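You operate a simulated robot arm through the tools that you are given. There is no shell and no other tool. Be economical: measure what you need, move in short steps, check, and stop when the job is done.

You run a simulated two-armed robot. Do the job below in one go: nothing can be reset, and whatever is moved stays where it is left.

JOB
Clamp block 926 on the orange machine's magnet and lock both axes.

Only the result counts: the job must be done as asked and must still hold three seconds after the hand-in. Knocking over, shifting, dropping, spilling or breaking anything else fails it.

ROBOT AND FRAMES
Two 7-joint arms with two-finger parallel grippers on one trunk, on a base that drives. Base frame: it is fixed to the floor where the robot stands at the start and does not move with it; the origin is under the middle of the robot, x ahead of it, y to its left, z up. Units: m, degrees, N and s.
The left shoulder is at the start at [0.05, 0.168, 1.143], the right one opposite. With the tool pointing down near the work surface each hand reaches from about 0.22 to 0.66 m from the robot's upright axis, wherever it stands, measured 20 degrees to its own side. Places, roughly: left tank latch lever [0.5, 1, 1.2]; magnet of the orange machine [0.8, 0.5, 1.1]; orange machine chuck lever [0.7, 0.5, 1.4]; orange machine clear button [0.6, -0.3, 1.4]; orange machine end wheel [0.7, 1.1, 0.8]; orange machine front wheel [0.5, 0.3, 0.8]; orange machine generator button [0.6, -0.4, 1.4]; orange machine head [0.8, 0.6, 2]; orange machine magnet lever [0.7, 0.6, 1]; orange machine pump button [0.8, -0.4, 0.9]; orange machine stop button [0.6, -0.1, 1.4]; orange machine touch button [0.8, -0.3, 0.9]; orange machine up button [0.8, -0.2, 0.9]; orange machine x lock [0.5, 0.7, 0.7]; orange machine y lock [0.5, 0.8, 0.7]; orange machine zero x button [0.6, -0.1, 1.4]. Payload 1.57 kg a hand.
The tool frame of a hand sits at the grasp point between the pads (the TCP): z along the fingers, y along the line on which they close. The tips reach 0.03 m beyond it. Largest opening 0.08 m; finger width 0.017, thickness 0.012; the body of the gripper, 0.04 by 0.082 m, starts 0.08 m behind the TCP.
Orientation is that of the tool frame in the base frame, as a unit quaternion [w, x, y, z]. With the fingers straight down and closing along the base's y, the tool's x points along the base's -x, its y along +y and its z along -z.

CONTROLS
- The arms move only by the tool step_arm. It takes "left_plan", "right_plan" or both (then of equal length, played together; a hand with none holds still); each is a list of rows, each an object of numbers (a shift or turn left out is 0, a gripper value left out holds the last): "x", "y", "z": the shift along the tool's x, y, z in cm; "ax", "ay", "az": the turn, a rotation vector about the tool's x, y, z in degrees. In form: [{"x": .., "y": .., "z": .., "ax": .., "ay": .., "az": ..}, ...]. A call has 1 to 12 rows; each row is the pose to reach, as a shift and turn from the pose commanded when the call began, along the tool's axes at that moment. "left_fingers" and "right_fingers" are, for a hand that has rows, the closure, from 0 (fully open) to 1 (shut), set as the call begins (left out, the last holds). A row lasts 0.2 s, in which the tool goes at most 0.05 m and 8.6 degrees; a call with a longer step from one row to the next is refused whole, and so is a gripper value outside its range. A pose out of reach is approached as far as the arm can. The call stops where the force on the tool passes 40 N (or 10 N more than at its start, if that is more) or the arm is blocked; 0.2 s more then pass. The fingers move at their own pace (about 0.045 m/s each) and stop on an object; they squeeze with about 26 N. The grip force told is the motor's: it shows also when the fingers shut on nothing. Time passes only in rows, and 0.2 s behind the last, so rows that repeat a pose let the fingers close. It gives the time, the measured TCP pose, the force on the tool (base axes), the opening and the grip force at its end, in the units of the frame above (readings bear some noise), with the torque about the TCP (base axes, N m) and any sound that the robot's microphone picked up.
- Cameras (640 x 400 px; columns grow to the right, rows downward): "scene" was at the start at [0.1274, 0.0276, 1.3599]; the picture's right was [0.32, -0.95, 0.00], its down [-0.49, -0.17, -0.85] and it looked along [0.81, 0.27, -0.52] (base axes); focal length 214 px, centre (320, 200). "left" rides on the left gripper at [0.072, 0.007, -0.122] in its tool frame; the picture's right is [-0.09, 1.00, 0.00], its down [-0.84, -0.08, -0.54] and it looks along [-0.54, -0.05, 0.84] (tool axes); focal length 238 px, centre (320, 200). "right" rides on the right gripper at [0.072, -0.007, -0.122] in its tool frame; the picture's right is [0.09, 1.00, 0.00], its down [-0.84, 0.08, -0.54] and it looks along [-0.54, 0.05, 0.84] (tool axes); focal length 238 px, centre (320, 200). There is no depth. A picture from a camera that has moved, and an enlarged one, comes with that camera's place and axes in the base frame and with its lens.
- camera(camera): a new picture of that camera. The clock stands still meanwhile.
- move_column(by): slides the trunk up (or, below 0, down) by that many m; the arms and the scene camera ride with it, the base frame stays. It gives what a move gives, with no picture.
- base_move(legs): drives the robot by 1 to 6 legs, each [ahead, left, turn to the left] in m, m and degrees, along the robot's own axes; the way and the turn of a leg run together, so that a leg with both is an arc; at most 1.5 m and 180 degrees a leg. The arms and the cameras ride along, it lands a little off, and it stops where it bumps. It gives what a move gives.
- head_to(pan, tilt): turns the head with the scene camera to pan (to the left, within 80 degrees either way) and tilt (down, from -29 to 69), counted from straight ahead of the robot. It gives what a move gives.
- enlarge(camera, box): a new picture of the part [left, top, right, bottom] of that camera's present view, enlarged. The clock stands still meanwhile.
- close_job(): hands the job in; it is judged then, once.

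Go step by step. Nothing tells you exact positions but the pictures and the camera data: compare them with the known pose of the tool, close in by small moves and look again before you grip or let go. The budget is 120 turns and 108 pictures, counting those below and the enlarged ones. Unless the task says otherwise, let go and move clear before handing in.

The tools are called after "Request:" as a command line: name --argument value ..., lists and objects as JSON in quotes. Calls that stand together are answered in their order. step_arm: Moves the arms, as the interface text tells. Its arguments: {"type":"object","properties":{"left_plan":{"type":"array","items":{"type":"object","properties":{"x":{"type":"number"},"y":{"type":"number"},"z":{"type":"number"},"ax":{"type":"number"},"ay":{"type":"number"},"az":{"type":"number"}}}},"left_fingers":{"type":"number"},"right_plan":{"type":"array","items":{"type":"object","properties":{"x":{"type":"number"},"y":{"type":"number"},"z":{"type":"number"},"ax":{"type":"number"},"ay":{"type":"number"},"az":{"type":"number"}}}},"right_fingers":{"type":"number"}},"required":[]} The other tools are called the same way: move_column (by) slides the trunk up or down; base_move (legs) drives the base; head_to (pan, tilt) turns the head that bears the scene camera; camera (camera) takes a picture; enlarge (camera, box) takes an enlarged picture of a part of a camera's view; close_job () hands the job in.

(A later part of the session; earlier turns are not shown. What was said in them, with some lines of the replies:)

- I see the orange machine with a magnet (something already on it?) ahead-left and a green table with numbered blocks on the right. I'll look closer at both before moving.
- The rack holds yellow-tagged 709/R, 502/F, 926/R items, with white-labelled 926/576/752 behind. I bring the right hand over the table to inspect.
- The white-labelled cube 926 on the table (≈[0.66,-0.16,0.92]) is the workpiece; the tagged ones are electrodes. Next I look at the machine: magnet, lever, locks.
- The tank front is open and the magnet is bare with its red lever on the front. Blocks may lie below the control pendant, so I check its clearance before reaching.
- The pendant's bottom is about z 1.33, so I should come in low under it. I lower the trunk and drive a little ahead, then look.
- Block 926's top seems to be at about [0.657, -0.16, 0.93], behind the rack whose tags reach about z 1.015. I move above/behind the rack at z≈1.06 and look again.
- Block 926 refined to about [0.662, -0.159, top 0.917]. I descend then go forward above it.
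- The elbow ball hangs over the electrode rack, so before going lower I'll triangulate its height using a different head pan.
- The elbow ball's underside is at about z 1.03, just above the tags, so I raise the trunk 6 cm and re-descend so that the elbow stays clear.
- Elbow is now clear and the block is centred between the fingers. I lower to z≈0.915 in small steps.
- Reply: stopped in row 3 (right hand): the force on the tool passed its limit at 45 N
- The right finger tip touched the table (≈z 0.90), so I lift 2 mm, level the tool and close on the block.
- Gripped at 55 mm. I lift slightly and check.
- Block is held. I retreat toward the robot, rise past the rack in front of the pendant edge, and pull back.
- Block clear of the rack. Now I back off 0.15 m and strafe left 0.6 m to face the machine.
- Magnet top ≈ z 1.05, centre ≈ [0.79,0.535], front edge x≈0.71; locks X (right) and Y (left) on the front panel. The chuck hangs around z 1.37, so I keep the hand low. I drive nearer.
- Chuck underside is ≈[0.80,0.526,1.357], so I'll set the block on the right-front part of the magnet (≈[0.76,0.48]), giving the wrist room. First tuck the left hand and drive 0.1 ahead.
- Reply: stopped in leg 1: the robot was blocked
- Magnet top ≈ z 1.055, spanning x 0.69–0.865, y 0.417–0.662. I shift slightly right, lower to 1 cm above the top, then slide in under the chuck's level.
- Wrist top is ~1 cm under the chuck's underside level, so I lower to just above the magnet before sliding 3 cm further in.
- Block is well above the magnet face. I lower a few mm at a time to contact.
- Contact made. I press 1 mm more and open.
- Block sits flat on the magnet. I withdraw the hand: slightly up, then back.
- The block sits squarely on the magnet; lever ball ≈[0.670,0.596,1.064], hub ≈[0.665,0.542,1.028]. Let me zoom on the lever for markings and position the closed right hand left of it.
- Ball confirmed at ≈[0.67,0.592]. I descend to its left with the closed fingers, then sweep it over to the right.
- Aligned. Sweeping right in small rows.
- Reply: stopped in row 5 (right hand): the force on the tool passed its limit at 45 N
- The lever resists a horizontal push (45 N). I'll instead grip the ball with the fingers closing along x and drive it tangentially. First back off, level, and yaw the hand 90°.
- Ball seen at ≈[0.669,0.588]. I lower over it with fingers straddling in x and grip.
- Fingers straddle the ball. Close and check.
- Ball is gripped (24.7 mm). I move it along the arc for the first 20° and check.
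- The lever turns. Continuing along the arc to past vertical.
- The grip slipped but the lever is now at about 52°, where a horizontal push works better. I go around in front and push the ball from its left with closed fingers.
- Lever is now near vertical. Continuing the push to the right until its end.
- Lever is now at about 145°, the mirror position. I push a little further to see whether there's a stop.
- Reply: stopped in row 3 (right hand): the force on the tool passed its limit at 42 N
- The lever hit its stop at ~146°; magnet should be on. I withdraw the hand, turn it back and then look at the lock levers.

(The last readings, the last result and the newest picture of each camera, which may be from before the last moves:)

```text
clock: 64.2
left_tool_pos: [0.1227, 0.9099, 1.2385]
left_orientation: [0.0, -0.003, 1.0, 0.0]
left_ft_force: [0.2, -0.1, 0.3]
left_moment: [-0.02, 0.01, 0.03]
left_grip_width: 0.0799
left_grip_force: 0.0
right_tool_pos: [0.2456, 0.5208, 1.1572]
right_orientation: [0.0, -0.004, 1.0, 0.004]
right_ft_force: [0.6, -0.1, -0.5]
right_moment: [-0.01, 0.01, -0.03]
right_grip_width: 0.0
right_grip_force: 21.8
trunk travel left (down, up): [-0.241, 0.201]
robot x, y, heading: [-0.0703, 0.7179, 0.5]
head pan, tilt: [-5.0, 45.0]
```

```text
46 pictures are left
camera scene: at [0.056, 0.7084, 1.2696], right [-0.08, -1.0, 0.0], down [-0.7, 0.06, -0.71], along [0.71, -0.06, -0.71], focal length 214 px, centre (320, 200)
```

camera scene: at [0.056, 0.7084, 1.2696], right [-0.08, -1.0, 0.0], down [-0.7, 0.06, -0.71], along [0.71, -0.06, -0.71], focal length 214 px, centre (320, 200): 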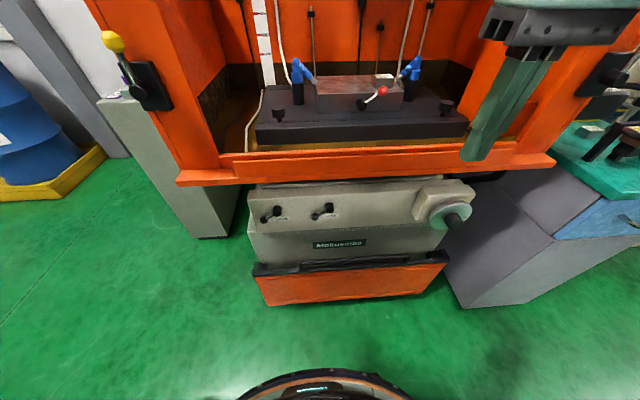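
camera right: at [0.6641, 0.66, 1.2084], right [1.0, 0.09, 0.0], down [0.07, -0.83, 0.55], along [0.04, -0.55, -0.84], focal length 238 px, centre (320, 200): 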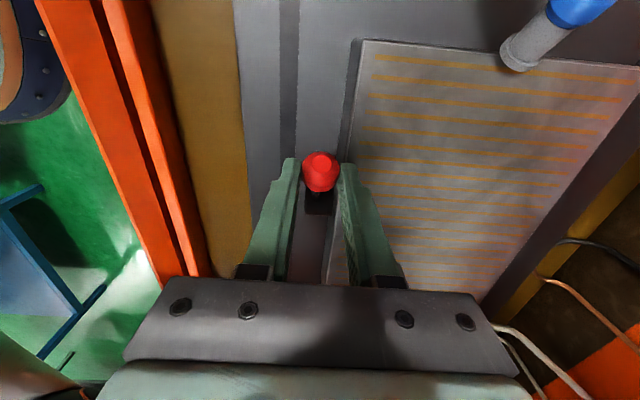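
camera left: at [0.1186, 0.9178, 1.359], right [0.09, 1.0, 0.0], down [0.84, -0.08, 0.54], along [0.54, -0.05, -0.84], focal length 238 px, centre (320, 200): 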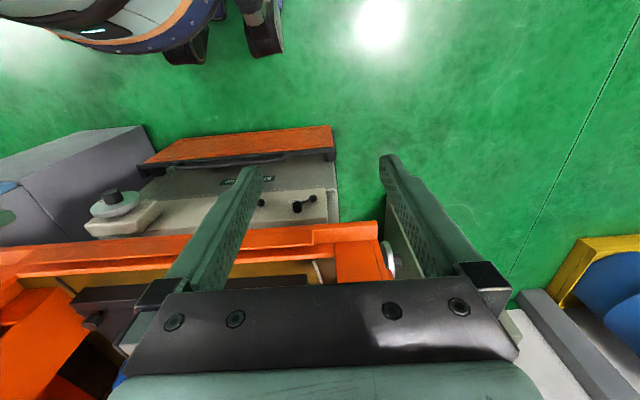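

Request:
enlarge --camera "scene" --box '[240, 170, 400, 270]'

Request:
move_column --by -0.24

Request:
head_to --pan 0 --tilt 25

Request:
camera --camera "scene"

Request:
enlarge --camera "scene" --box '[240, 130, 400, 230]'

```text
4.00 times, centred on (320, 220) of scene
camera zoom: at [0.056, 0.7084, 1.2696], right [-0.08, -1.0, 0.0], down [-0.7, 0.06, -0.71], along [0.71, -0.06, -0.71], focal length 858 px, centre (320, 120)
```

zoom: 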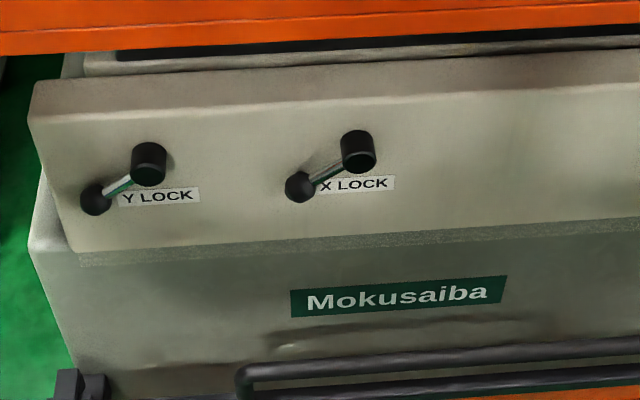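

```text
clock: 66.7
left_tool_pos: [0.1212, 0.9101, 0.9984]
left_orientation: [0.0, -0.003, 1.0, 0.0]
left_ft_force: [-0.1, -0.2, 0.0]
left_moment: [-0.01, 0.0, -0.01]
left_grip_width: 0.0801
left_grip_force: 0.0
right_tool_pos: [0.2464, 0.5232, 0.9181]
right_orientation: [0.002, -0.005, 1.0, 0.003]
right_ft_force: [-1.0, -0.3, 0.0]
right_moment: [-0.04, -0.03, 0.0]
right_grip_width: 0.0004
right_grip_force: 21.7
trunk travel left (down, up): [-0.001, 0.441]
robot x, y, heading: [-0.0696, 0.7182, 0.5]
head pan, tilt: [-5.0, 45.0]
```

```text
clock: 67.5
left_tool_pos: [0.1227, 0.909, 0.9977]
left_orientation: [0.0, -0.004, 1.0, 0.0]
left_ft_force: [-0.8, -0.6, 0.2]
left_moment: [-0.01, 0.01, 0.0]
left_grip_width: 0.0799
left_grip_force: 0.1
right_tool_pos: [0.2454, 0.5224, 0.9182]
right_orientation: [0.001, -0.005, 1.0, 0.004]
right_ft_force: [0.6, 0.1, 0.0]
right_moment: [0.01, 0.0, 0.0]
right_grip_width: 0.0
right_grip_force: 21.4
trunk travel left (down, up): [-0.001, 0.441]
robot x, y, heading: [-0.0666, 0.7135, 0.4]
head pan, tilt: [0.0, 25.0]
```

```text
44 pictures are left
camera scene: at [0.0671, 0.7156, 1.06], right [0.01, -1.0, 0.0], down [-0.42, 0.0, -0.91], along [0.91, 0.01, -0.42], focal length 214 px, centre (320, 200)
```

scene: 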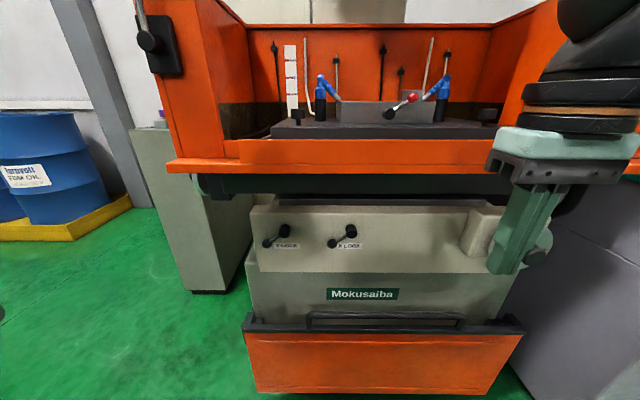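

```text
4.00 times, centred on (320, 180) of scene
camera zoom: at [0.0671, 0.7156, 1.06], right [0.01, -1.0, 0.0], down [-0.42, 0.0, -0.91], along [0.91, 0.01, -0.42], focal length 858 px, centre (320, 280)
```

zoom: 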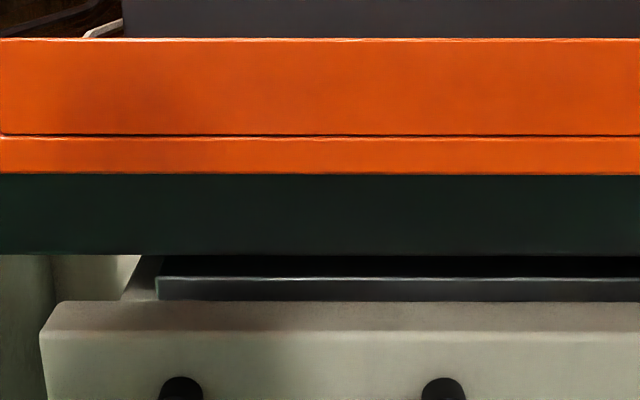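

Lock levers: X hub ≈[0.523,0.640,0.763], ball ≈[0.51,0.688,0.74]; Y hub ≈[0.524,0.808,0.763], ball ≈[0.51,0.851,0.74], both pointing left-down. I'll point the right hand forward as a peg: back off, extend, then tilt.

Request:
base_move --legs '[[-0.2, 0.14, 0]]'

Request:
step_arm --right_plan '[{"x": -4.5, "z": 1}, {"x": -9, "z": 2}, {"x": -13.5, "z": 3}, {"x": -18, "z": 4}, {"x": -22.5, "z": 5}, {"x": -25, "z": 6}]'

Request:
step_arm --right_plan '[{"ay": -8.5}, {"ay": -17}, {"ay": -25.5}, {"ay": -34}, {"ay": -42.5}, {"ay": -51}, {"ay": -59.5}, {"ay": -68}, {"ay": -76.5}, {"ay": -85}, {"ay": -90}]'

Request:
camera --camera "scene"

Request:
camera --camera "right"

```text
clock: 69.4
left_tool_pos: [-0.0767, 1.0471, 0.9978]
left_orientation: [0.0, -0.002, 1.0, 0.0]
left_ft_force: [0.2, -0.3, -0.1]
left_moment: [0.02, -0.01, 0.01]
left_grip_width: 0.0798
left_grip_force: 0.0
right_tool_pos: [0.0437, 0.6576, 0.9178]
right_orientation: [0.001, -0.003, 1.0, 0.004]
right_ft_force: [0.2, -0.3, 0.1]
right_moment: [0.0, 0.0, 0.0]
right_grip_width: 0.0001
right_grip_force: 21.1
trunk travel left (down, up): [-0.001, 0.441]
robot x, y, heading: [-0.2671, 0.8547, 0.1]
head pan, tilt: [0.0, 25.0]
```

```text
clock: 70.8
left_tool_pos: [-0.0758, 1.0474, 0.9984]
left_orientation: [0.0, -0.001, 1.0, 0.0]
left_ft_force: [0.0, 0.3, 0.6]
left_moment: [0.02, -0.01, -0.02]
left_grip_width: 0.0801
left_grip_force: 0.1
right_tool_pos: [0.2955, 0.6595, 0.8581]
right_orientation: [0.0, -0.003, 1.0, 0.004]
right_ft_force: [0.0, 0.5, 0.9]
right_moment: [-0.01, 0.02, 0.01]
right_grip_width: 0.0001
right_grip_force: 21.1
trunk travel left (down, up): [-0.001, 0.441]
robot x, y, heading: [-0.2672, 0.8534, 0.1]
head pan, tilt: [0.0, 25.0]
```

```text
clock: 73.2
left_tool_pos: [-0.0761, 1.0473, 0.9977]
left_orientation: [0.0, -0.001, 1.0, 0.0]
left_ft_force: [-0.9, -0.5, 0.7]
left_moment: [-0.01, -0.02, 0.04]
left_grip_width: 0.0802
left_grip_force: 0.1
right_tool_pos: [0.2956, 0.6577, 0.8587]
right_orientation: [0.709, 0.001, 0.705, 0.004]
right_ft_force: [-0.4, -0.1, 0.3]
right_moment: [-0.01, -0.02, 0.04]
right_grip_width: 0.0
right_grip_force: 21.7
trunk travel left (down, up): [-0.001, 0.441]
robot x, y, heading: [-0.2691, 0.8537, -0.0]
head pan, tilt: [0.0, 25.0]
```

```text
42 pictures are left
camera scene: at [-0.1333, 0.8525, 1.0601], right [0.0, -1.0, 0.0], down [-0.42, 0.0, -0.91], along [0.91, 0.0, -0.42], focal length 214 px, centre (320, 200)
```

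scene: 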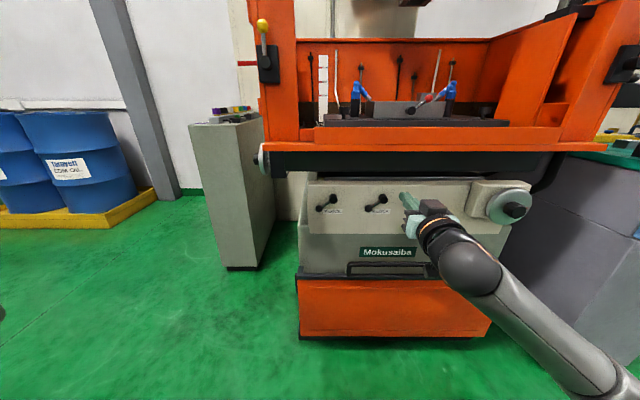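

```text
41 pictures are left
camera right: at [0.1737, 0.6529, 0.7854], right [-0.01, 1.0, -0.08], down [-0.55, 0.07, 0.83], along [0.84, 0.05, 0.54], focal length 238 px, centre (320, 200)
```

right: 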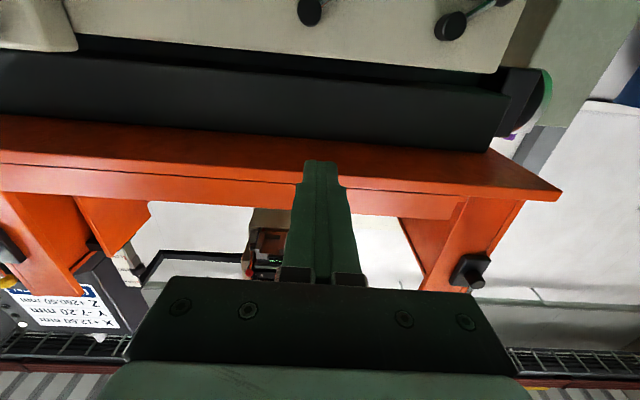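

The hand now points forward. I lower to below the X lock ball, advance to near, and check.

Request:
step_arm --right_plan '[{"x": 4.5, "y": 1}, {"x": 9, "y": 2}, {"x": 13.5, "y": 3}, {"x": 15.9, "y": 3, "z": 4}, {"x": 15.9, "y": 3, "z": 8.5}, {"x": 15.9, "y": 3, "z": 13}]'

Request:
enlarge --camera "scene" --box '[280, 160, 480, 285]'

Request:
camera --camera "right"

```text
clock: 74.6
left_tool_pos: [-0.0779, 1.0474, 0.9984]
left_orientation: [0.0, -0.001, 1.0, 0.0]
left_ft_force: [-1.2, 0.6, -0.4]
left_moment: [-0.01, 0.0, -0.01]
left_grip_width: 0.0801
left_grip_force: 0.1
right_tool_pos: [0.4239, 0.6919, 0.7009]
right_orientation: [0.708, 0.001, 0.706, 0.006]
right_ft_force: [0.6, 0.3, 0.0]
right_moment: [-0.02, 0.02, 0.0]
right_grip_width: 0.0
right_grip_force: 21.2
trunk travel left (down, up): [-0.001, 0.441]
robot x, y, heading: [-0.2687, 0.8543, 0.1]
head pan, tilt: [0.0, 25.0]
```

```text
3.20 times, centred on (380, 222) of scene
camera zoom: at [-0.1333, 0.8524, 1.0601], right [0.0, -1.0, 0.0], down [-0.42, 0.0, -0.91], along [0.91, 0.0, -0.42], focal length 686 px, centre (128, 128)
```

zoom: 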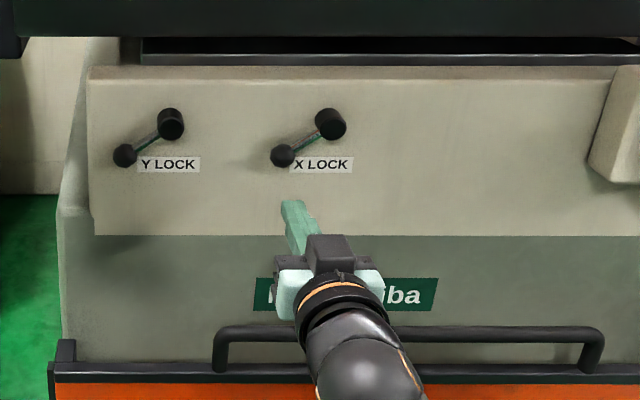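

```text
39 pictures are left
camera right: at [0.303, 0.6846, 0.6266], right [-0.01, 1.0, -0.08], down [-0.54, 0.07, 0.84], along [0.84, 0.05, 0.54], focal length 238 px, centre (320, 200)
```

right: 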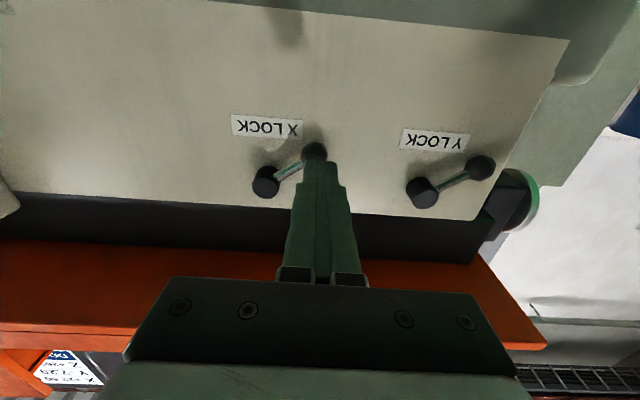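

Better fix: X ball ≈[0.537,0.685,0.715], hub ≈[0.535,0.635,0.757]. I slip the peg below the ball and then push up.

Request:
step_arm --right_plan '[{"x": 2, "y": -0.5}, {"x": 2, "y": -0.5, "z": 4.5}, {"x": 2, "y": -0.5, "z": 8.8}]'

Request:
camera --camera "right"

Request:
enlarge --camera "scene" --box '[280, 160, 480, 285]'

```text
clock: 75.5
left_tool_pos: [-0.0771, 1.0479, 0.9988]
left_orientation: [0.0, -0.001, 1.0, 0.0]
left_ft_force: [-0.6, -0.4, 0.2]
left_moment: [-0.03, 0.02, -0.02]
left_grip_width: 0.08
left_grip_force: 0.0
right_tool_pos: [0.5093, 0.6874, 0.6833]
right_orientation: [0.709, 0.002, 0.705, 0.004]
right_ft_force: [-16.4, 0.5, 3.5]
right_moment: [0.1, 0.03, -0.03]
right_grip_width: 0.0001
right_grip_force: 21.2
trunk travel left (down, up): [-0.001, 0.441]
robot x, y, heading: [-0.2705, 0.8551, -0.1]
head pan, tilt: [0.0, 25.0]
stopped in row 3 (right hand): the force on the tool passed its limit at 406 N (the readings are from after the stop); the commanded pose is now the measured one
```

```text
38 pictures are left
camera right: at [0.3894, 0.681, 0.6099], right [0.0, 1.0, -0.08], down [-0.55, 0.07, 0.83], along [0.84, 0.05, 0.55], focal length 238 px, centre (320, 200)
```

right: 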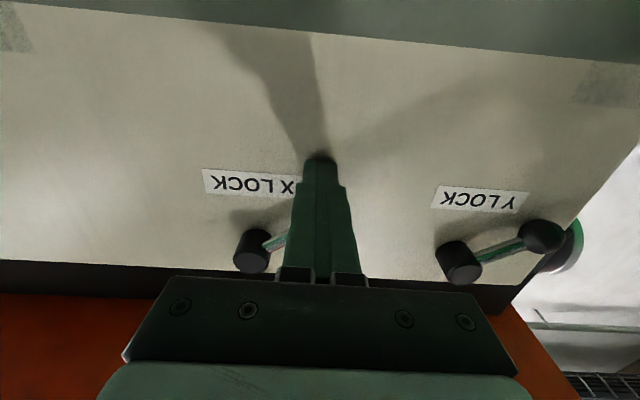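

```text
3.20 times, centred on (380, 222) of scene
camera zoom: at [-0.135, 0.8523, 1.0604], right [0.0, -1.0, 0.0], down [-0.42, 0.0, -0.91], along [0.91, 0.0, -0.42], focal length 686 px, centre (128, 128)
```

zoom: 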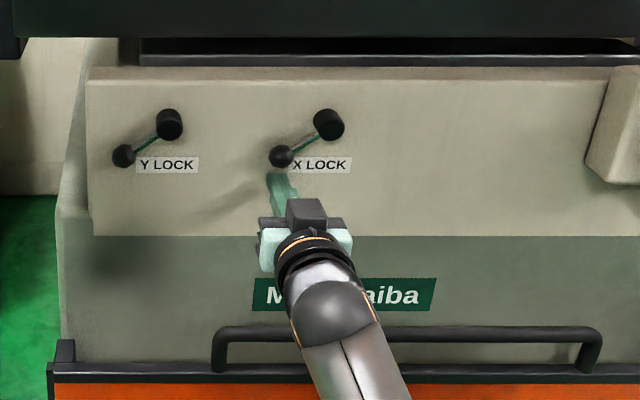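

The fingertip bumped the panel face (x≈0.54), so the lever ball sits nearer x≈0.515. I back off 2 cm and push up from below.

Request:
step_arm --right_plan '[{"z": -1}, {"z": -2}, {"z": -2, "y": 0.1}]'

Request:
step_arm --right_plan '[{"x": -0.7}, {"x": -1.4}, {"x": -2.1}, {"x": -2.8}, {"x": -3.5}, {"x": -4.2}]'

Request:
enlarge --camera "scene" --box '[280, 160, 480, 285]'

```text
clock: 76.3
left_tool_pos: [-0.076, 1.0474, 0.9981]
left_orientation: [-0.001, -0.001, 1.0, 0.0]
left_ft_force: [-1.1, -1.3, 0.2]
left_moment: [-0.01, -0.01, 0.01]
left_grip_width: 0.0797
left_grip_force: 0.0
right_tool_pos: [0.492, 0.6876, 0.6808]
right_orientation: [0.708, 0.002, 0.706, 0.003]
right_ft_force: [0.5, 0.6, -0.1]
right_moment: [0.0, 0.0, 0.02]
right_grip_width: 0.0001
right_grip_force: 21.0
trunk travel left (down, up): [-0.001, 0.441]
robot x, y, heading: [-0.2663, 0.8544, -0.1]
head pan, tilt: [0.0, 25.0]
```

```text
clock: 77.7
left_tool_pos: [-0.0764, 1.0477, 0.9983]
left_orientation: [-0.001, -0.001, 1.0, 0.0]
left_ft_force: [0.1, 0.1, 0.8]
left_moment: [-0.01, 0.02, 0.01]
left_grip_width: 0.0801
left_grip_force: 0.1
right_tool_pos: [0.4905, 0.6884, 0.7003]
right_orientation: [0.69, 0.003, 0.724, 0.002]
right_ft_force: [-4.5, 0.6, -6.3]
right_moment: [0.0, 0.13, -0.02]
right_grip_width: 0.0003
right_grip_force: 20.6
trunk travel left (down, up): [-0.001, 0.441]
robot x, y, heading: [-0.2692, 0.8536, 0.4]
head pan, tilt: [0.0, 25.0]
stopped in row 6 (right hand): the force on the tool passed its limit at 40 N (the readings are from after the stop); the commanded pose is now the measured one
```

```text
3.20 times, centred on (380, 222) of scene
camera zoom: at [-0.1333, 0.8523, 1.0606], right [0.0, -1.0, 0.0], down [-0.42, 0.0, -0.91], along [0.91, 0.0, -0.42], focal length 686 px, centre (128, 128)
```

zoom: 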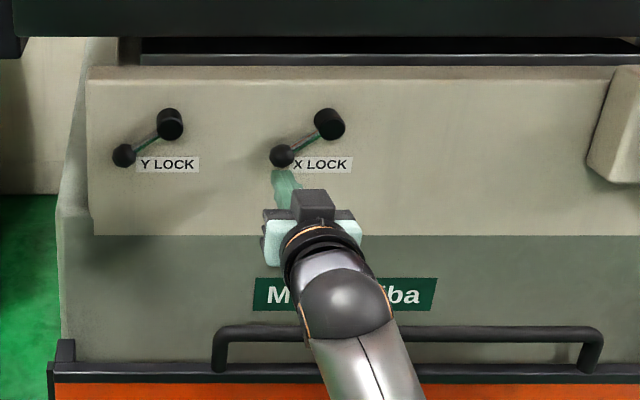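

Upward is blocked by a stop, so the lever must swing down and to the right. I back off, level, go to the upper-left of the ball, and push along that arc.

Request:
step_arm --right_plan '[{"x": 0.5, "z": -1.5, "ay": -2.8}, {"x": 0, "z": -5, "ay": -2.8}, {"x": -3, "y": 2.3, "z": -5, "ay": -2.8}, {"x": -4.7, "y": 2.3, "z": -5, "ay": -2.8}, {"x": -4.7, "y": 2.3, "z": -2, "ay": -2.8}, {"x": -4.7, "y": 2.3, "z": 0.2, "ay": -2.8}]'

Request:
camera --camera "right"

Request:
enlarge --camera "scene" --box '[280, 160, 480, 285]'

```text
clock: 79.1
left_tool_pos: [-0.077, 1.0468, 0.9992]
left_orientation: [-0.001, -0.001, 1.0, 0.0]
left_ft_force: [-1.0, -0.4, -0.5]
left_moment: [0.01, 0.01, -0.04]
left_grip_width: 0.08
left_grip_force: 0.1
right_tool_pos: [0.4946, 0.7107, 0.7496]
right_orientation: [0.709, 0.002, 0.705, 0.003]
right_ft_force: [0.4, -0.2, -0.5]
right_moment: [0.01, -0.02, 0.01]
right_grip_width: 0.0004
right_grip_force: 21.5
trunk travel left (down, up): [-0.001, 0.441]
robot x, y, heading: [-0.2681, 0.8495, 0.2]
head pan, tilt: [0.0, 25.0]
```

```text
35 pictures are left
camera right: at [0.3733, 0.7052, 0.6755], right [0.0, 1.0, -0.08], down [-0.55, 0.07, 0.83], along [0.84, 0.05, 0.55], focal length 238 px, centre (320, 200)
```

right: 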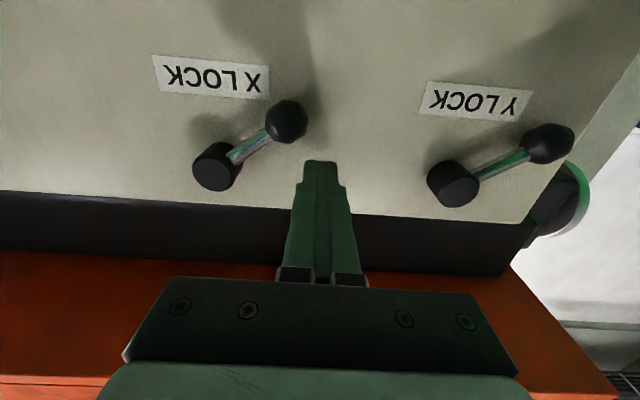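

```text
3.20 times, centred on (380, 222) of scene
camera zoom: at [-0.1336, 0.8524, 1.0601], right [0.0, -1.0, 0.0], down [-0.42, 0.0, -0.91], along [0.91, 0.0, -0.42], focal length 686 px, centre (128, 128)
```

zoom: 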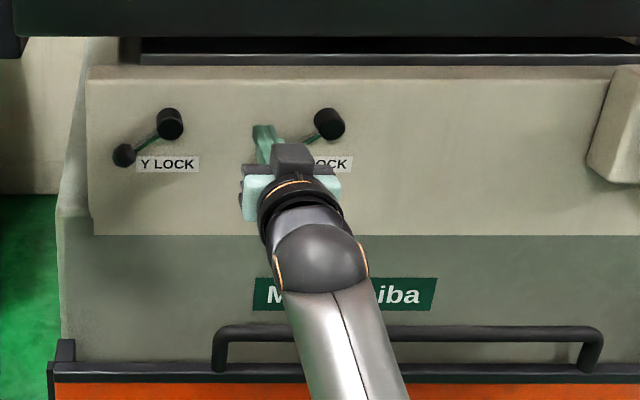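

Peg is up-left of the X ball. Pushing along the arc down-right.

Request:
step_arm --right_plan '[{"y": -0.98, "x": 1.45}, {"y": -1.25, "x": 2.0}, {"y": -1.5, "x": 2.53}, {"y": -1.85, "x": 3.0}, {"y": -2.21, "x": 3.49}, {"y": -2.65, "x": 3.9}, {"y": -3.08, "x": 4.32}]'

Request:
camera --camera "right"

```text
clock: 80.7
left_tool_pos: [-0.0762, 1.0477, 0.9978]
left_orientation: [0.0, -0.001, 1.0, 0.001]
left_ft_force: [0.3, -0.2, -0.1]
left_moment: [0.01, 0.0, -0.02]
left_grip_width: 0.0799
left_grip_force: 0.0
right_tool_pos: [0.4935, 0.681, 0.7064]
right_orientation: [0.709, 0.002, 0.705, 0.002]
right_ft_force: [-0.6, -0.2, 0.7]
right_moment: [-0.01, 0.0, 0.07]
right_grip_width: 0.0
right_grip_force: 21.0
trunk travel left (down, up): [-0.001, 0.441]
robot x, y, heading: [-0.2695, 0.8532, 0.2]
head pan, tilt: [0.0, 25.0]
```

```text
33 pictures are left
camera right: at [0.3736, 0.6749, 0.6328], right [0.0, 1.0, -0.08], down [-0.55, 0.07, 0.83], along [0.84, 0.05, 0.55], focal length 238 px, centre (320, 200)
```

right: 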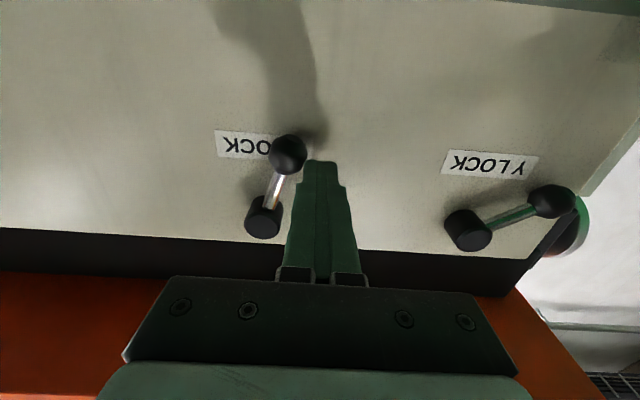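

The lever turns freely this way. Continue the arc to the right until its stop.

Request:
step_arm --right_plan '[{"y": -0.99, "x": 0.66}, {"y": -2.09, "x": 1.14}, {"y": -3.25, "x": 1.42}, {"y": -4.44, "x": 1.5}, {"y": -5.63, "x": 1.37}, {"y": -6.78, "x": 1.03}, {"y": -7.86, "x": 0.51}]'

Request:
camera --camera "right"

Request:
enlarge --camera "scene" --box '[280, 160, 480, 285]'

```text
clock: 82.3
left_tool_pos: [-0.0752, 1.0481, 0.9971]
left_orientation: [-0.001, -0.002, 1.0, -0.001]
left_ft_force: [-0.1, 0.5, 0.0]
left_moment: [-0.01, -0.04, 0.04]
left_grip_width: 0.0799
left_grip_force: 0.1
right_tool_pos: [0.4928, 0.6108, 0.6954]
right_orientation: [0.706, -0.001, 0.708, 0.007]
right_ft_force: [-6.1, 23.1, -10.2]
right_moment: [-0.06, 0.23, 0.66]
right_grip_width: 0.0
right_grip_force: 21.2
trunk travel left (down, up): [-0.001, 0.441]
robot x, y, heading: [-0.2694, 0.8518, 0.2]
head pan, tilt: [0.0, 25.0]
```

```text
32 pictures are left
camera right: at [0.3728, 0.6034, 0.6229], right [-0.01, 1.0, -0.08], down [-0.54, 0.07, 0.84], along [0.84, 0.05, 0.54], focal length 238 px, centre (320, 200)
```

right: 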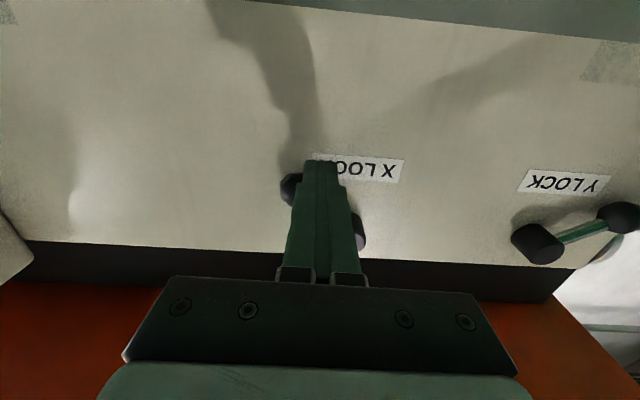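

```text
3.20 times, centred on (380, 222) of scene
camera zoom: at [-0.133, 0.8538, 1.0597], right [0.0, -1.0, 0.0], down [-0.42, 0.0, -0.91], along [0.91, 0.0, -0.42], focal length 686 px, centre (128, 128)
```

zoom: 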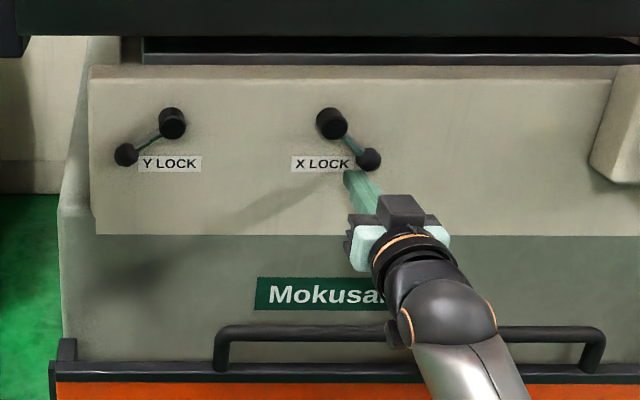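

X lever swung to the mirrored stop. I press a little further to ensure it's seated, then back away.

Request:
step_arm --right_plan '[{"y": -0.3, "x": -0.4}, {"y": -0.6, "x": -0.8}, {"y": -0.6, "x": -0.8}]'

Request:
enlarge --camera "scene" --box '[280, 160, 480, 285]'

```text
clock: 82.8
left_tool_pos: [-0.0761, 1.0479, 0.9981]
left_orientation: [-0.002, -0.002, 1.0, 0.0]
left_ft_force: [-0.4, 0.5, -1.2]
left_moment: [-0.02, -0.01, 0.0]
left_grip_width: 0.0801
left_grip_force: 0.0
right_tool_pos: [0.4936, 0.6112, 0.6969]
right_orientation: [0.702, -0.002, 0.712, 0.009]
right_ft_force: [-1.3, 2.0, -2.9]
right_moment: [0.03, 0.08, 0.02]
right_grip_width: 0.0002
right_grip_force: 21.4
trunk travel left (down, up): [-0.001, 0.441]
robot x, y, heading: [-0.2678, 0.8521, 0.1]
head pan, tilt: [0.0, 25.0]
stopped in row 2 (right hand): the force on the tool passed its limit at 41 N (the readings are from after the stop); the commanded pose is now the measured one
```

```text
3.20 times, centred on (380, 222) of scene
camera zoom: at [-0.1335, 0.8529, 1.0603], right [0.0, -1.0, 0.0], down [-0.42, 0.0, -0.91], along [0.91, 0.0, -0.42], focal length 686 px, centre (128, 128)
```

zoom: 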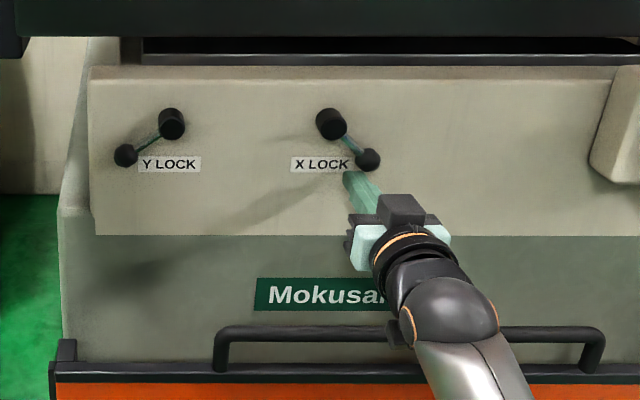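

X is at its stop. I retract, strafe the base left 0.17 m and repeat on Y.

Request:
step_arm --right_plan '[{"y": 0.6, "x": 0.8, "ax": 0.9, "ay": -0.8, "az": -0.57}, {"y": 1, "x": 1, "z": -4, "ax": 0.9, "ay": -0.8, "az": -0.57}, {"y": 1, "x": 1, "z": -8.5, "ax": 0.9, "ay": -0.8, "az": -0.57}, {"y": 1, "x": 1, "z": -10, "ax": 0.9, "ay": -0.8, "az": -0.57}]'

Request:
base_move --legs '[[0, 0.17, 0]]'

Request:
camera --camera "scene"

```text
clock: 83.8
left_tool_pos: [-0.0773, 1.0466, 0.9982]
left_orientation: [-0.001, -0.001, 1.0, 0.0]
left_ft_force: [0.3, -0.8, 0.4]
left_moment: [0.0, 0.0, 0.02]
left_grip_width: 0.0801
left_grip_force: 0.0
right_tool_pos: [0.3932, 0.6198, 0.6879]
right_orientation: [0.708, -0.001, 0.706, 0.0]
right_ft_force: [-0.8, 0.3, -0.5]
right_moment: [0.0, -0.03, 0.01]
right_grip_width: 0.0001
right_grip_force: 21.0
trunk travel left (down, up): [-0.001, 0.441]
robot x, y, heading: [-0.2669, 0.8548, 0.3]
head pan, tilt: [0.0, 25.0]
```

```text
clock: 86.0
left_tool_pos: [-0.0771, 1.2199, 0.9973]
left_orientation: [-0.001, -0.002, 1.0, 0.0]
left_ft_force: [-0.2, -0.1, 0.4]
left_moment: [0.02, -0.01, -0.02]
left_grip_width: 0.0802
left_grip_force: 0.1
right_tool_pos: [0.3935, 0.79, 0.6893]
right_orientation: [0.708, 0.001, 0.706, -0.001]
right_ft_force: [0.2, 0.2, 0.0]
right_moment: [-0.01, 0.03, 0.0]
right_grip_width: 0.0001
right_grip_force: 21.5
trunk travel left (down, up): [-0.001, 0.441]
robot x, y, heading: [-0.2721, 1.0254, 0.1]
head pan, tilt: [0.0, 25.0]
```

```text
29 pictures are left
camera scene: at [-0.1341, 1.0244, 1.0601], right [0.0, -1.0, 0.0], down [-0.42, 0.0, -0.91], along [0.91, 0.0, -0.42], focal length 214 px, centre (320, 200)
```

scene: 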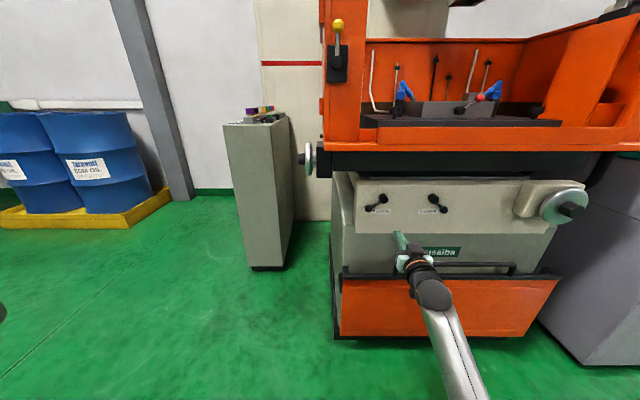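

Now to the upper-left of the Y ball.

Request:
step_arm --right_plan '[{"y": 3, "x": -2}, {"y": 6, "x": -4}, {"y": 9.1, "x": -6}, {"y": 9.1, "x": -6, "z": 4}, {"y": 9.1, "x": -6, "z": 8}, {"y": 9.1, "x": -6, "z": 10}]'

Request:
camera --camera "right"

```text
clock: 86.7
left_tool_pos: [-0.0755, 1.2195, 0.9982]
left_orientation: [-0.002, -0.002, 1.0, 0.001]
left_ft_force: [-0.6, -1.0, 0.6]
left_moment: [0.06, -0.01, 0.02]
left_grip_width: 0.0799
left_grip_force: 0.1
right_tool_pos: [0.3944, 0.7884, 0.7161]
right_orientation: [0.696, -0.029, 0.711, -0.093]
right_ft_force: [0.2, 0.5, -0.1]
right_moment: [0.0, 0.03, -0.04]
right_grip_width: 0.0
right_grip_force: 21.5
trunk travel left (down, up): [-0.001, 0.441]
robot x, y, heading: [-0.2715, 1.0269, 0.2]
head pan, tilt: [0.0, 25.0]
stopped in row 3 (right hand): the arm was blocked; the commanded pose is now the measured one
```

```text
28 pictures are left
camera right: at [0.2717, 0.7806, 0.6466], right [0.08, 0.96, -0.26], down [-0.51, 0.27, 0.82], along [0.86, 0.06, 0.51], focal length 238 px, centre (320, 200)
```

right: 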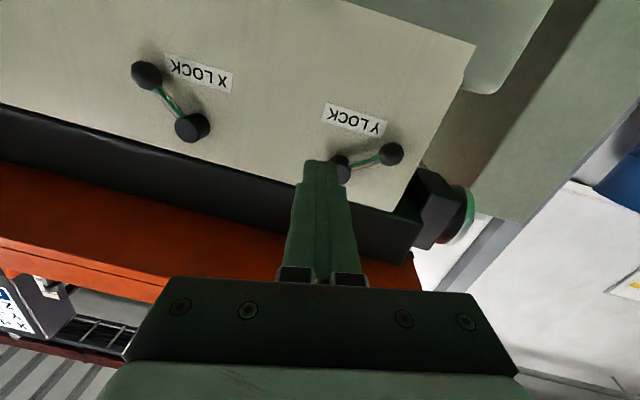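

The arm hit a joint limit here and twisted. I restore the orientation while moving slightly forward/right, then strafe the base further left instead.

Request:
step_arm --right_plan '[{"x": 1, "y": -1, "ax": -2.6, "ay": -0.6, "az": 4.9}, {"x": 2, "y": -2, "z": 1, "ax": -5.2, "ay": -1.2, "az": 9.9}, {"x": 2, "y": -2, "z": 1, "ax": -5.2, "ay": -1.2, "az": 9.9}]'

Request:
base_move --legs '[[0, 0.11, 0]]'

Request:
camera --camera "right"

```text
clock: 87.5
left_tool_pos: [-0.0769, 1.2193, 0.999]
left_orientation: [-0.001, -0.001, 1.0, 0.0]
left_ft_force: [-0.7, 0.5, 0.3]
left_moment: [0.02, 0.03, -0.01]
left_grip_width: 0.08
left_grip_force: 0.0
right_tool_pos: [0.404, 0.7663, 0.7004]
right_orientation: [0.708, 0.0, 0.706, 0.004]
right_ft_force: [0.1, -0.1, 0.6]
right_moment: [0.0, 0.02, 0.02]
right_grip_width: 0.0
right_grip_force: 21.8
trunk travel left (down, up): [-0.001, 0.441]
robot x, y, heading: [-0.2688, 1.0258, 0.2]
head pan, tilt: [0.0, 25.0]
```

```text
clock: 89.1
left_tool_pos: [-0.0772, 1.328, 0.9986]
left_orientation: [0.0, -0.001, 1.0, -0.001]
left_ft_force: [-0.3, -1.0, -1.2]
left_moment: [0.01, -0.01, 0.01]
left_grip_width: 0.0799
left_grip_force: 0.0
right_tool_pos: [0.4034, 0.8751, 0.6997]
right_orientation: [0.708, 0.0, 0.707, 0.002]
right_ft_force: [-0.2, 0.0, -0.3]
right_moment: [0.0, 0.0, -0.01]
right_grip_width: 0.0001
right_grip_force: 22.0
trunk travel left (down, up): [-0.001, 0.441]
robot x, y, heading: [-0.2673, 1.135, -0.2]
head pan, tilt: [0.0, 25.0]
```

```text
27 pictures are left
camera right: at [0.2819, 0.8687, 0.6275], right [0.0, 1.0, -0.09], down [-0.54, 0.07, 0.84], along [0.84, 0.05, 0.54], focal length 238 px, centre (320, 200)
```

right: 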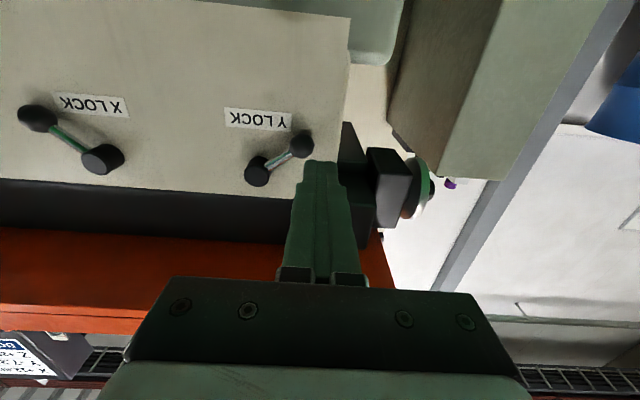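

Comfortable pose again; Y ball ≈[0.515,0.856,0.715]. Move to its upper-left.

Request:
step_arm --right_plan '[{"y": 0.3, "x": -2, "z": 1}, {"y": 0.6, "x": -4, "z": 2}, {"y": 0.7, "x": -5, "z": 4}, {"y": 0.7, "x": -5, "z": 7}, {"y": 0.7, "x": -5, "z": 9.1}]'

Request:
camera --camera "right"

```text
clock: 90.3
left_tool_pos: [-0.0764, 1.3285, 0.9977]
left_orientation: [-0.001, -0.001, 1.0, -0.001]
left_ft_force: [0.4, -0.1, -0.2]
left_moment: [0.03, 0.04, -0.01]
left_grip_width: 0.08
left_grip_force: 0.1
right_tool_pos: [0.4936, 0.8832, 0.7503]
right_orientation: [0.708, 0.001, 0.707, 0.001]
right_ft_force: [-0.1, 1.1, 1.0]
right_moment: [-0.01, -0.01, -0.03]
right_grip_width: 0.0001
right_grip_force: 21.1
trunk travel left (down, up): [-0.001, 0.441]
robot x, y, heading: [-0.2669, 1.1312, 0.2]
head pan, tilt: [0.0, 25.0]
```

```text
26 pictures are left
camera right: at [0.3726, 0.8768, 0.6768], right [0.0, 1.0, -0.09], down [-0.54, 0.07, 0.84], along [0.84, 0.05, 0.54], focal length 238 px, centre (320, 200)
```

right: 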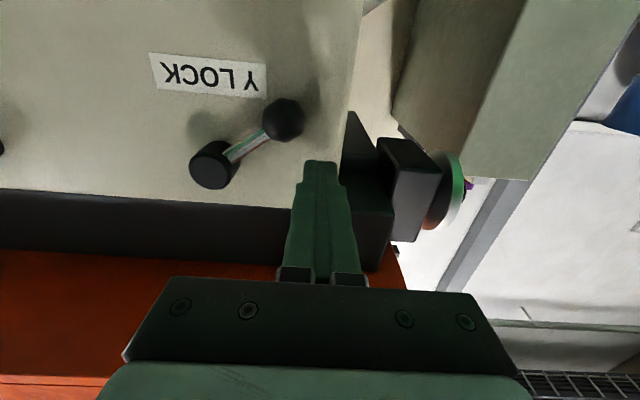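

Same geometry as before with X. I run the same arc in two parts.

Request:
step_arm --right_plan '[{"y": -1.1, "x": 1.5}, {"y": -1.4, "x": 2.0}, {"y": -1.65, "x": 2.55}, {"y": -2.0, "x": 3.05}, {"y": -2.4, "x": 3.5}, {"y": -2.8, "x": 3.95}, {"y": -3.25, "x": 4.35}]'

Request:
camera --camera "right"

```text
clock: 91.9
left_tool_pos: [-0.077, 1.3273, 0.9977]
left_orientation: [-0.002, -0.001, 1.0, 0.001]
left_ft_force: [0.2, -0.7, -0.2]
left_moment: [0.02, -0.03, 0.01]
left_grip_width: 0.0801
left_grip_force: 0.1
right_tool_pos: [0.4938, 0.8507, 0.7065]
right_orientation: [0.708, 0.0, 0.707, 0.002]
right_ft_force: [-0.2, 0.6, 0.8]
right_moment: [0.02, -0.01, 0.02]
right_grip_width: 0.0
right_grip_force: 21.8
trunk travel left (down, up): [-0.001, 0.441]
robot x, y, heading: [-0.268, 1.1326, 0.1]
head pan, tilt: [0.0, 25.0]
```

```text
25 pictures are left
camera right: at [0.3732, 0.8432, 0.6329], right [0.0, 1.0, -0.09], down [-0.54, 0.07, 0.84], along [0.84, 0.05, 0.54], focal length 238 px, centre (320, 200)
```

right: 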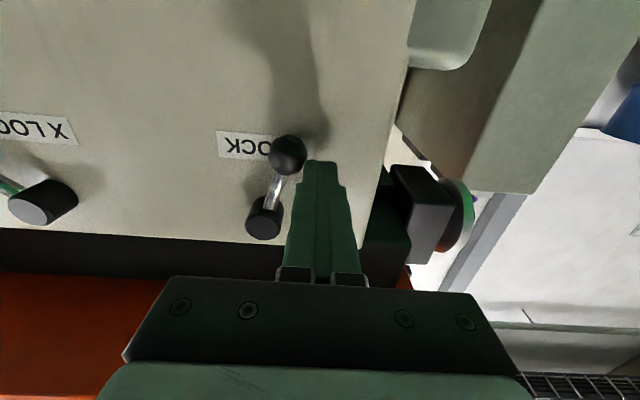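

Request:
step_arm --right_plan '[{"y": -0.99, "x": 0.66}, {"y": -2.09, "x": 1.14}, {"y": -3.25, "x": 1.42}, {"y": -4.44, "x": 1.5}, {"y": -5.63, "x": 1.37}, {"y": -6.78, "x": 1.03}, {"y": -7.86, "x": 0.51}]'

Request:
step_arm --right_plan '[{"y": -0.3, "x": -0.4}, {"y": -0.6, "x": -0.8}, {"y": -0.6, "x": -0.8}]'

Request:
enlarge --camera "scene" --box '[340, 160, 540, 285]'

```text
clock: 93.5
left_tool_pos: [-0.0768, 1.3288, 0.9974]
left_orientation: [-0.002, -0.002, 1.0, 0.0]
left_ft_force: [-0.2, 0.3, 0.3]
left_moment: [0.01, -0.04, 0.0]
left_grip_width: 0.0798
left_grip_force: 0.1
right_tool_pos: [0.4951, 0.7803, 0.6952]
right_orientation: [0.703, -0.003, 0.711, 0.006]
right_ft_force: [-20.4, 25.2, -13.7]
right_moment: [-0.06, 0.28, 0.53]
right_grip_width: 0.0001
right_grip_force: 21.2
trunk travel left (down, up): [-0.001, 0.441]
robot x, y, heading: [-0.271, 1.1339, 0.0]
head pan, tilt: [0.0, 25.0]
```

```text
clock: 94.0
left_tool_pos: [-0.077, 1.3282, 0.9984]
left_orientation: [-0.002, -0.001, 1.0, 0.0]
left_ft_force: [0.4, -0.2, -0.7]
left_moment: [0.02, 0.0, 0.02]
left_grip_width: 0.08
left_grip_force: 0.0
right_tool_pos: [0.4942, 0.7792, 0.6948]
right_orientation: [0.701, -0.004, 0.713, 0.007]
right_ft_force: [0.8, 1.4, -2.4]
right_moment: [0.02, 0.1, 0.03]
right_grip_width: 0.0
right_grip_force: 21.6
trunk travel left (down, up): [-0.001, 0.441]
robot x, y, heading: [-0.2685, 1.1339, 0.2]
head pan, tilt: [0.0, 25.0]
stopped in row 2 (right hand): the force on the tool passed its limit at 46 N (the readings are from after the stop); the commanded pose is now the measured one
```

```text
3.20 times, centred on (440, 222) of scene
camera zoom: at [-0.1341, 1.1331, 1.0603], right [0.0, -1.0, 0.0], down [-0.42, 0.0, -0.91], along [0.91, 0.0, -0.42], focal length 686 px, centre (-64, 128)
```

zoom: 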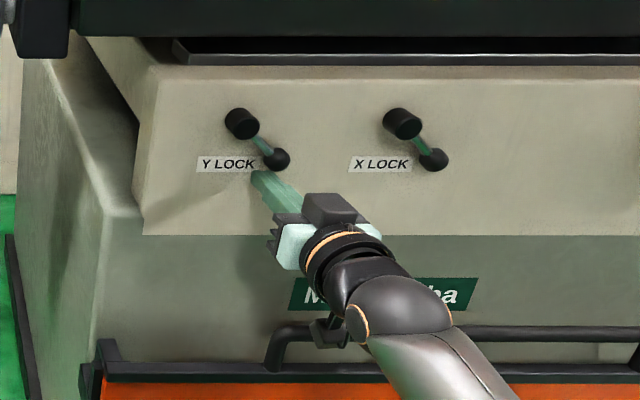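

Both lock levers are at their right-hand stops. I retract the hand and check the block and levers from above once more.

Request:
step_arm --right_plan '[{"y": 0.6, "x": 0.8}, {"y": 1, "x": 1, "z": -4}, {"y": 1, "x": 1, "z": -8.5}, {"y": 1, "x": 1, "z": -10}]'

Request:
base_move --legs '[[-0.15, 0, 0], [0, -0.35, 0]]'

Request:
move_column --by 0.3

Request:
camera --camera "scene"

Request:
enlarge --camera "scene" --box '[260, 110, 420, 210]'

Request:
enlarge --camera "scene" --box '[260, 200, 420, 300]'

```text
clock: 95.0
left_tool_pos: [-0.0782, 1.3285, 0.9982]
left_orientation: [-0.001, -0.002, 1.0, 0.0]
left_ft_force: [-0.1, -0.3, -0.9]
left_moment: [0.0, -0.01, 0.0]
left_grip_width: 0.0802
left_grip_force: 0.1
right_tool_pos: [0.3924, 0.7858, 0.687]
right_orientation: [0.701, -0.003, 0.713, 0.006]
right_ft_force: [-0.2, -0.3, -1.1]
right_moment: [-0.02, 0.02, 0.02]
right_grip_width: 0.0001
right_grip_force: 21.1
trunk travel left (down, up): [-0.001, 0.441]
robot x, y, heading: [-0.2711, 1.1343, 0.2]
head pan, tilt: [0.0, 25.0]
```

```text
clock: 99.6
left_tool_pos: [-0.2275, 0.9723, 0.9974]
left_orientation: [-0.001, 0.0, 1.0, 0.0]
left_ft_force: [-0.2, 0.4, 0.3]
left_moment: [0.01, -0.02, 0.03]
left_grip_width: 0.0799
left_grip_force: 0.1
right_tool_pos: [0.2422, 0.4282, 0.6873]
right_orientation: [0.702, -0.003, 0.712, 0.006]
right_ft_force: [-0.2, -0.7, -1.2]
right_moment: [0.01, -0.02, 0.01]
right_grip_width: 0.0
right_grip_force: 20.9
trunk travel left (down, up): [-0.001, 0.441]
robot x, y, heading: [-0.4205, 0.781, -0.2]
head pan, tilt: [0.0, 25.0]
```

```text
clock: 102.6
left_tool_pos: [-0.2284, 0.9718, 1.2977]
left_orientation: [-0.001, 0.0, 1.0, 0.0]
left_ft_force: [0.2, -0.4, -0.9]
left_moment: [-0.02, 0.01, 0.03]
left_grip_width: 0.08
left_grip_force: 0.0
right_tool_pos: [0.243, 0.4285, 0.9882]
right_orientation: [0.702, -0.003, 0.713, 0.005]
right_ft_force: [0.8, 0.0, 0.6]
right_moment: [0.0, 0.03, 0.01]
right_grip_width: 0.0
right_grip_force: 21.3
trunk travel left (down, up): [-0.301, 0.141]
robot x, y, heading: [-0.4236, 0.7767, -0.1]
head pan, tilt: [0.0, 25.0]
```

```text
23 pictures are left
camera scene: at [-0.2849, 0.7769, 1.36], right [0.0, -1.0, 0.0], down [-0.42, 0.0, -0.91], along [0.91, 0.0, -0.42], focal length 214 px, centre (320, 200)
```

scene: 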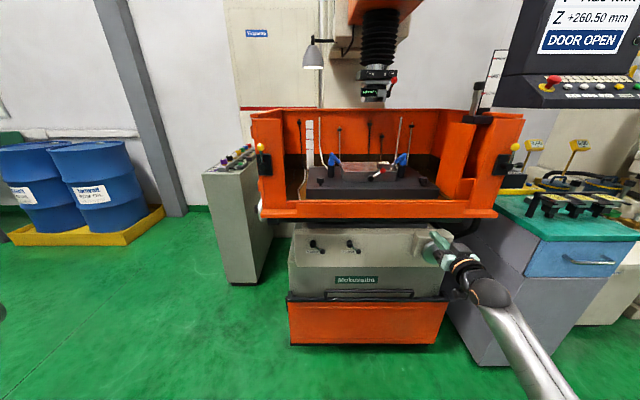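

```text
4.00 times, centred on (340, 160) of scene
camera zoom: at [-0.2849, 0.7769, 1.36], right [0.0, -1.0, 0.0], down [-0.42, 0.0, -0.91], along [0.91, 0.0, -0.42], focal length 858 px, centre (240, 360)
```

zoom: 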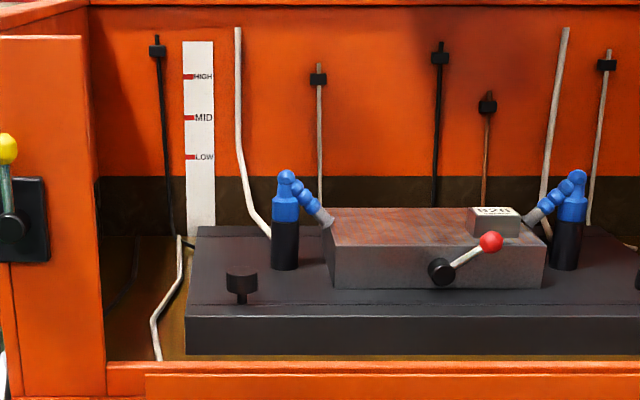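

```text
4.00 times, centred on (340, 250) of scene
camera zoom: at [-0.2849, 0.7769, 1.36], right [0.0, -1.0, 0.0], down [-0.42, 0.0, -0.91], along [0.91, 0.0, -0.42], focal length 858 px, centre (240, 0)
```

zoom: 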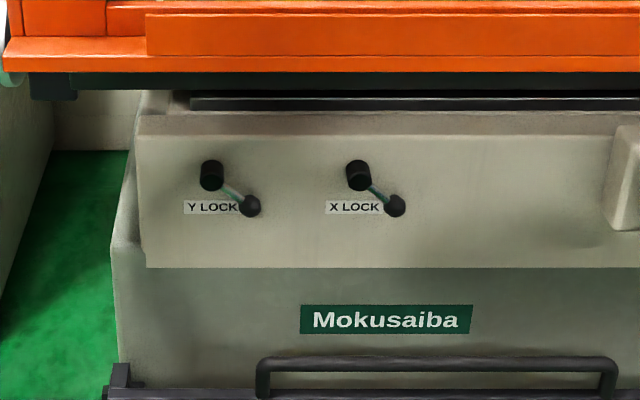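

Block 926 sits flat on the magnet with the magnet lever thrown. Both lock levers are at their stops and the hands are clear, so I'm handing in.

Request:
close_job

```text
The job is handed in.
```

I put block 926 on the orange machine's magnet, threw the magnet lever to its far stop, and moved both the X and Y lock levers to their far stops. I then handed the job in with both hands clear.

- **Not tested:** I didn't pull on the block or try the axes. That the magnet is on and the axes are locked is judged only from the levers sitting at the opposite stops from where they started.
- **Placement:** The block sits towards the right front of the magnet, because the chuck above left little room for the wrist over the centre.
- **Panel bump:** While reaching for the X lock, a fingertip hit the machine's front panel hard (a 406 N spike). I saw no damage or shift in the pictures afterwards.
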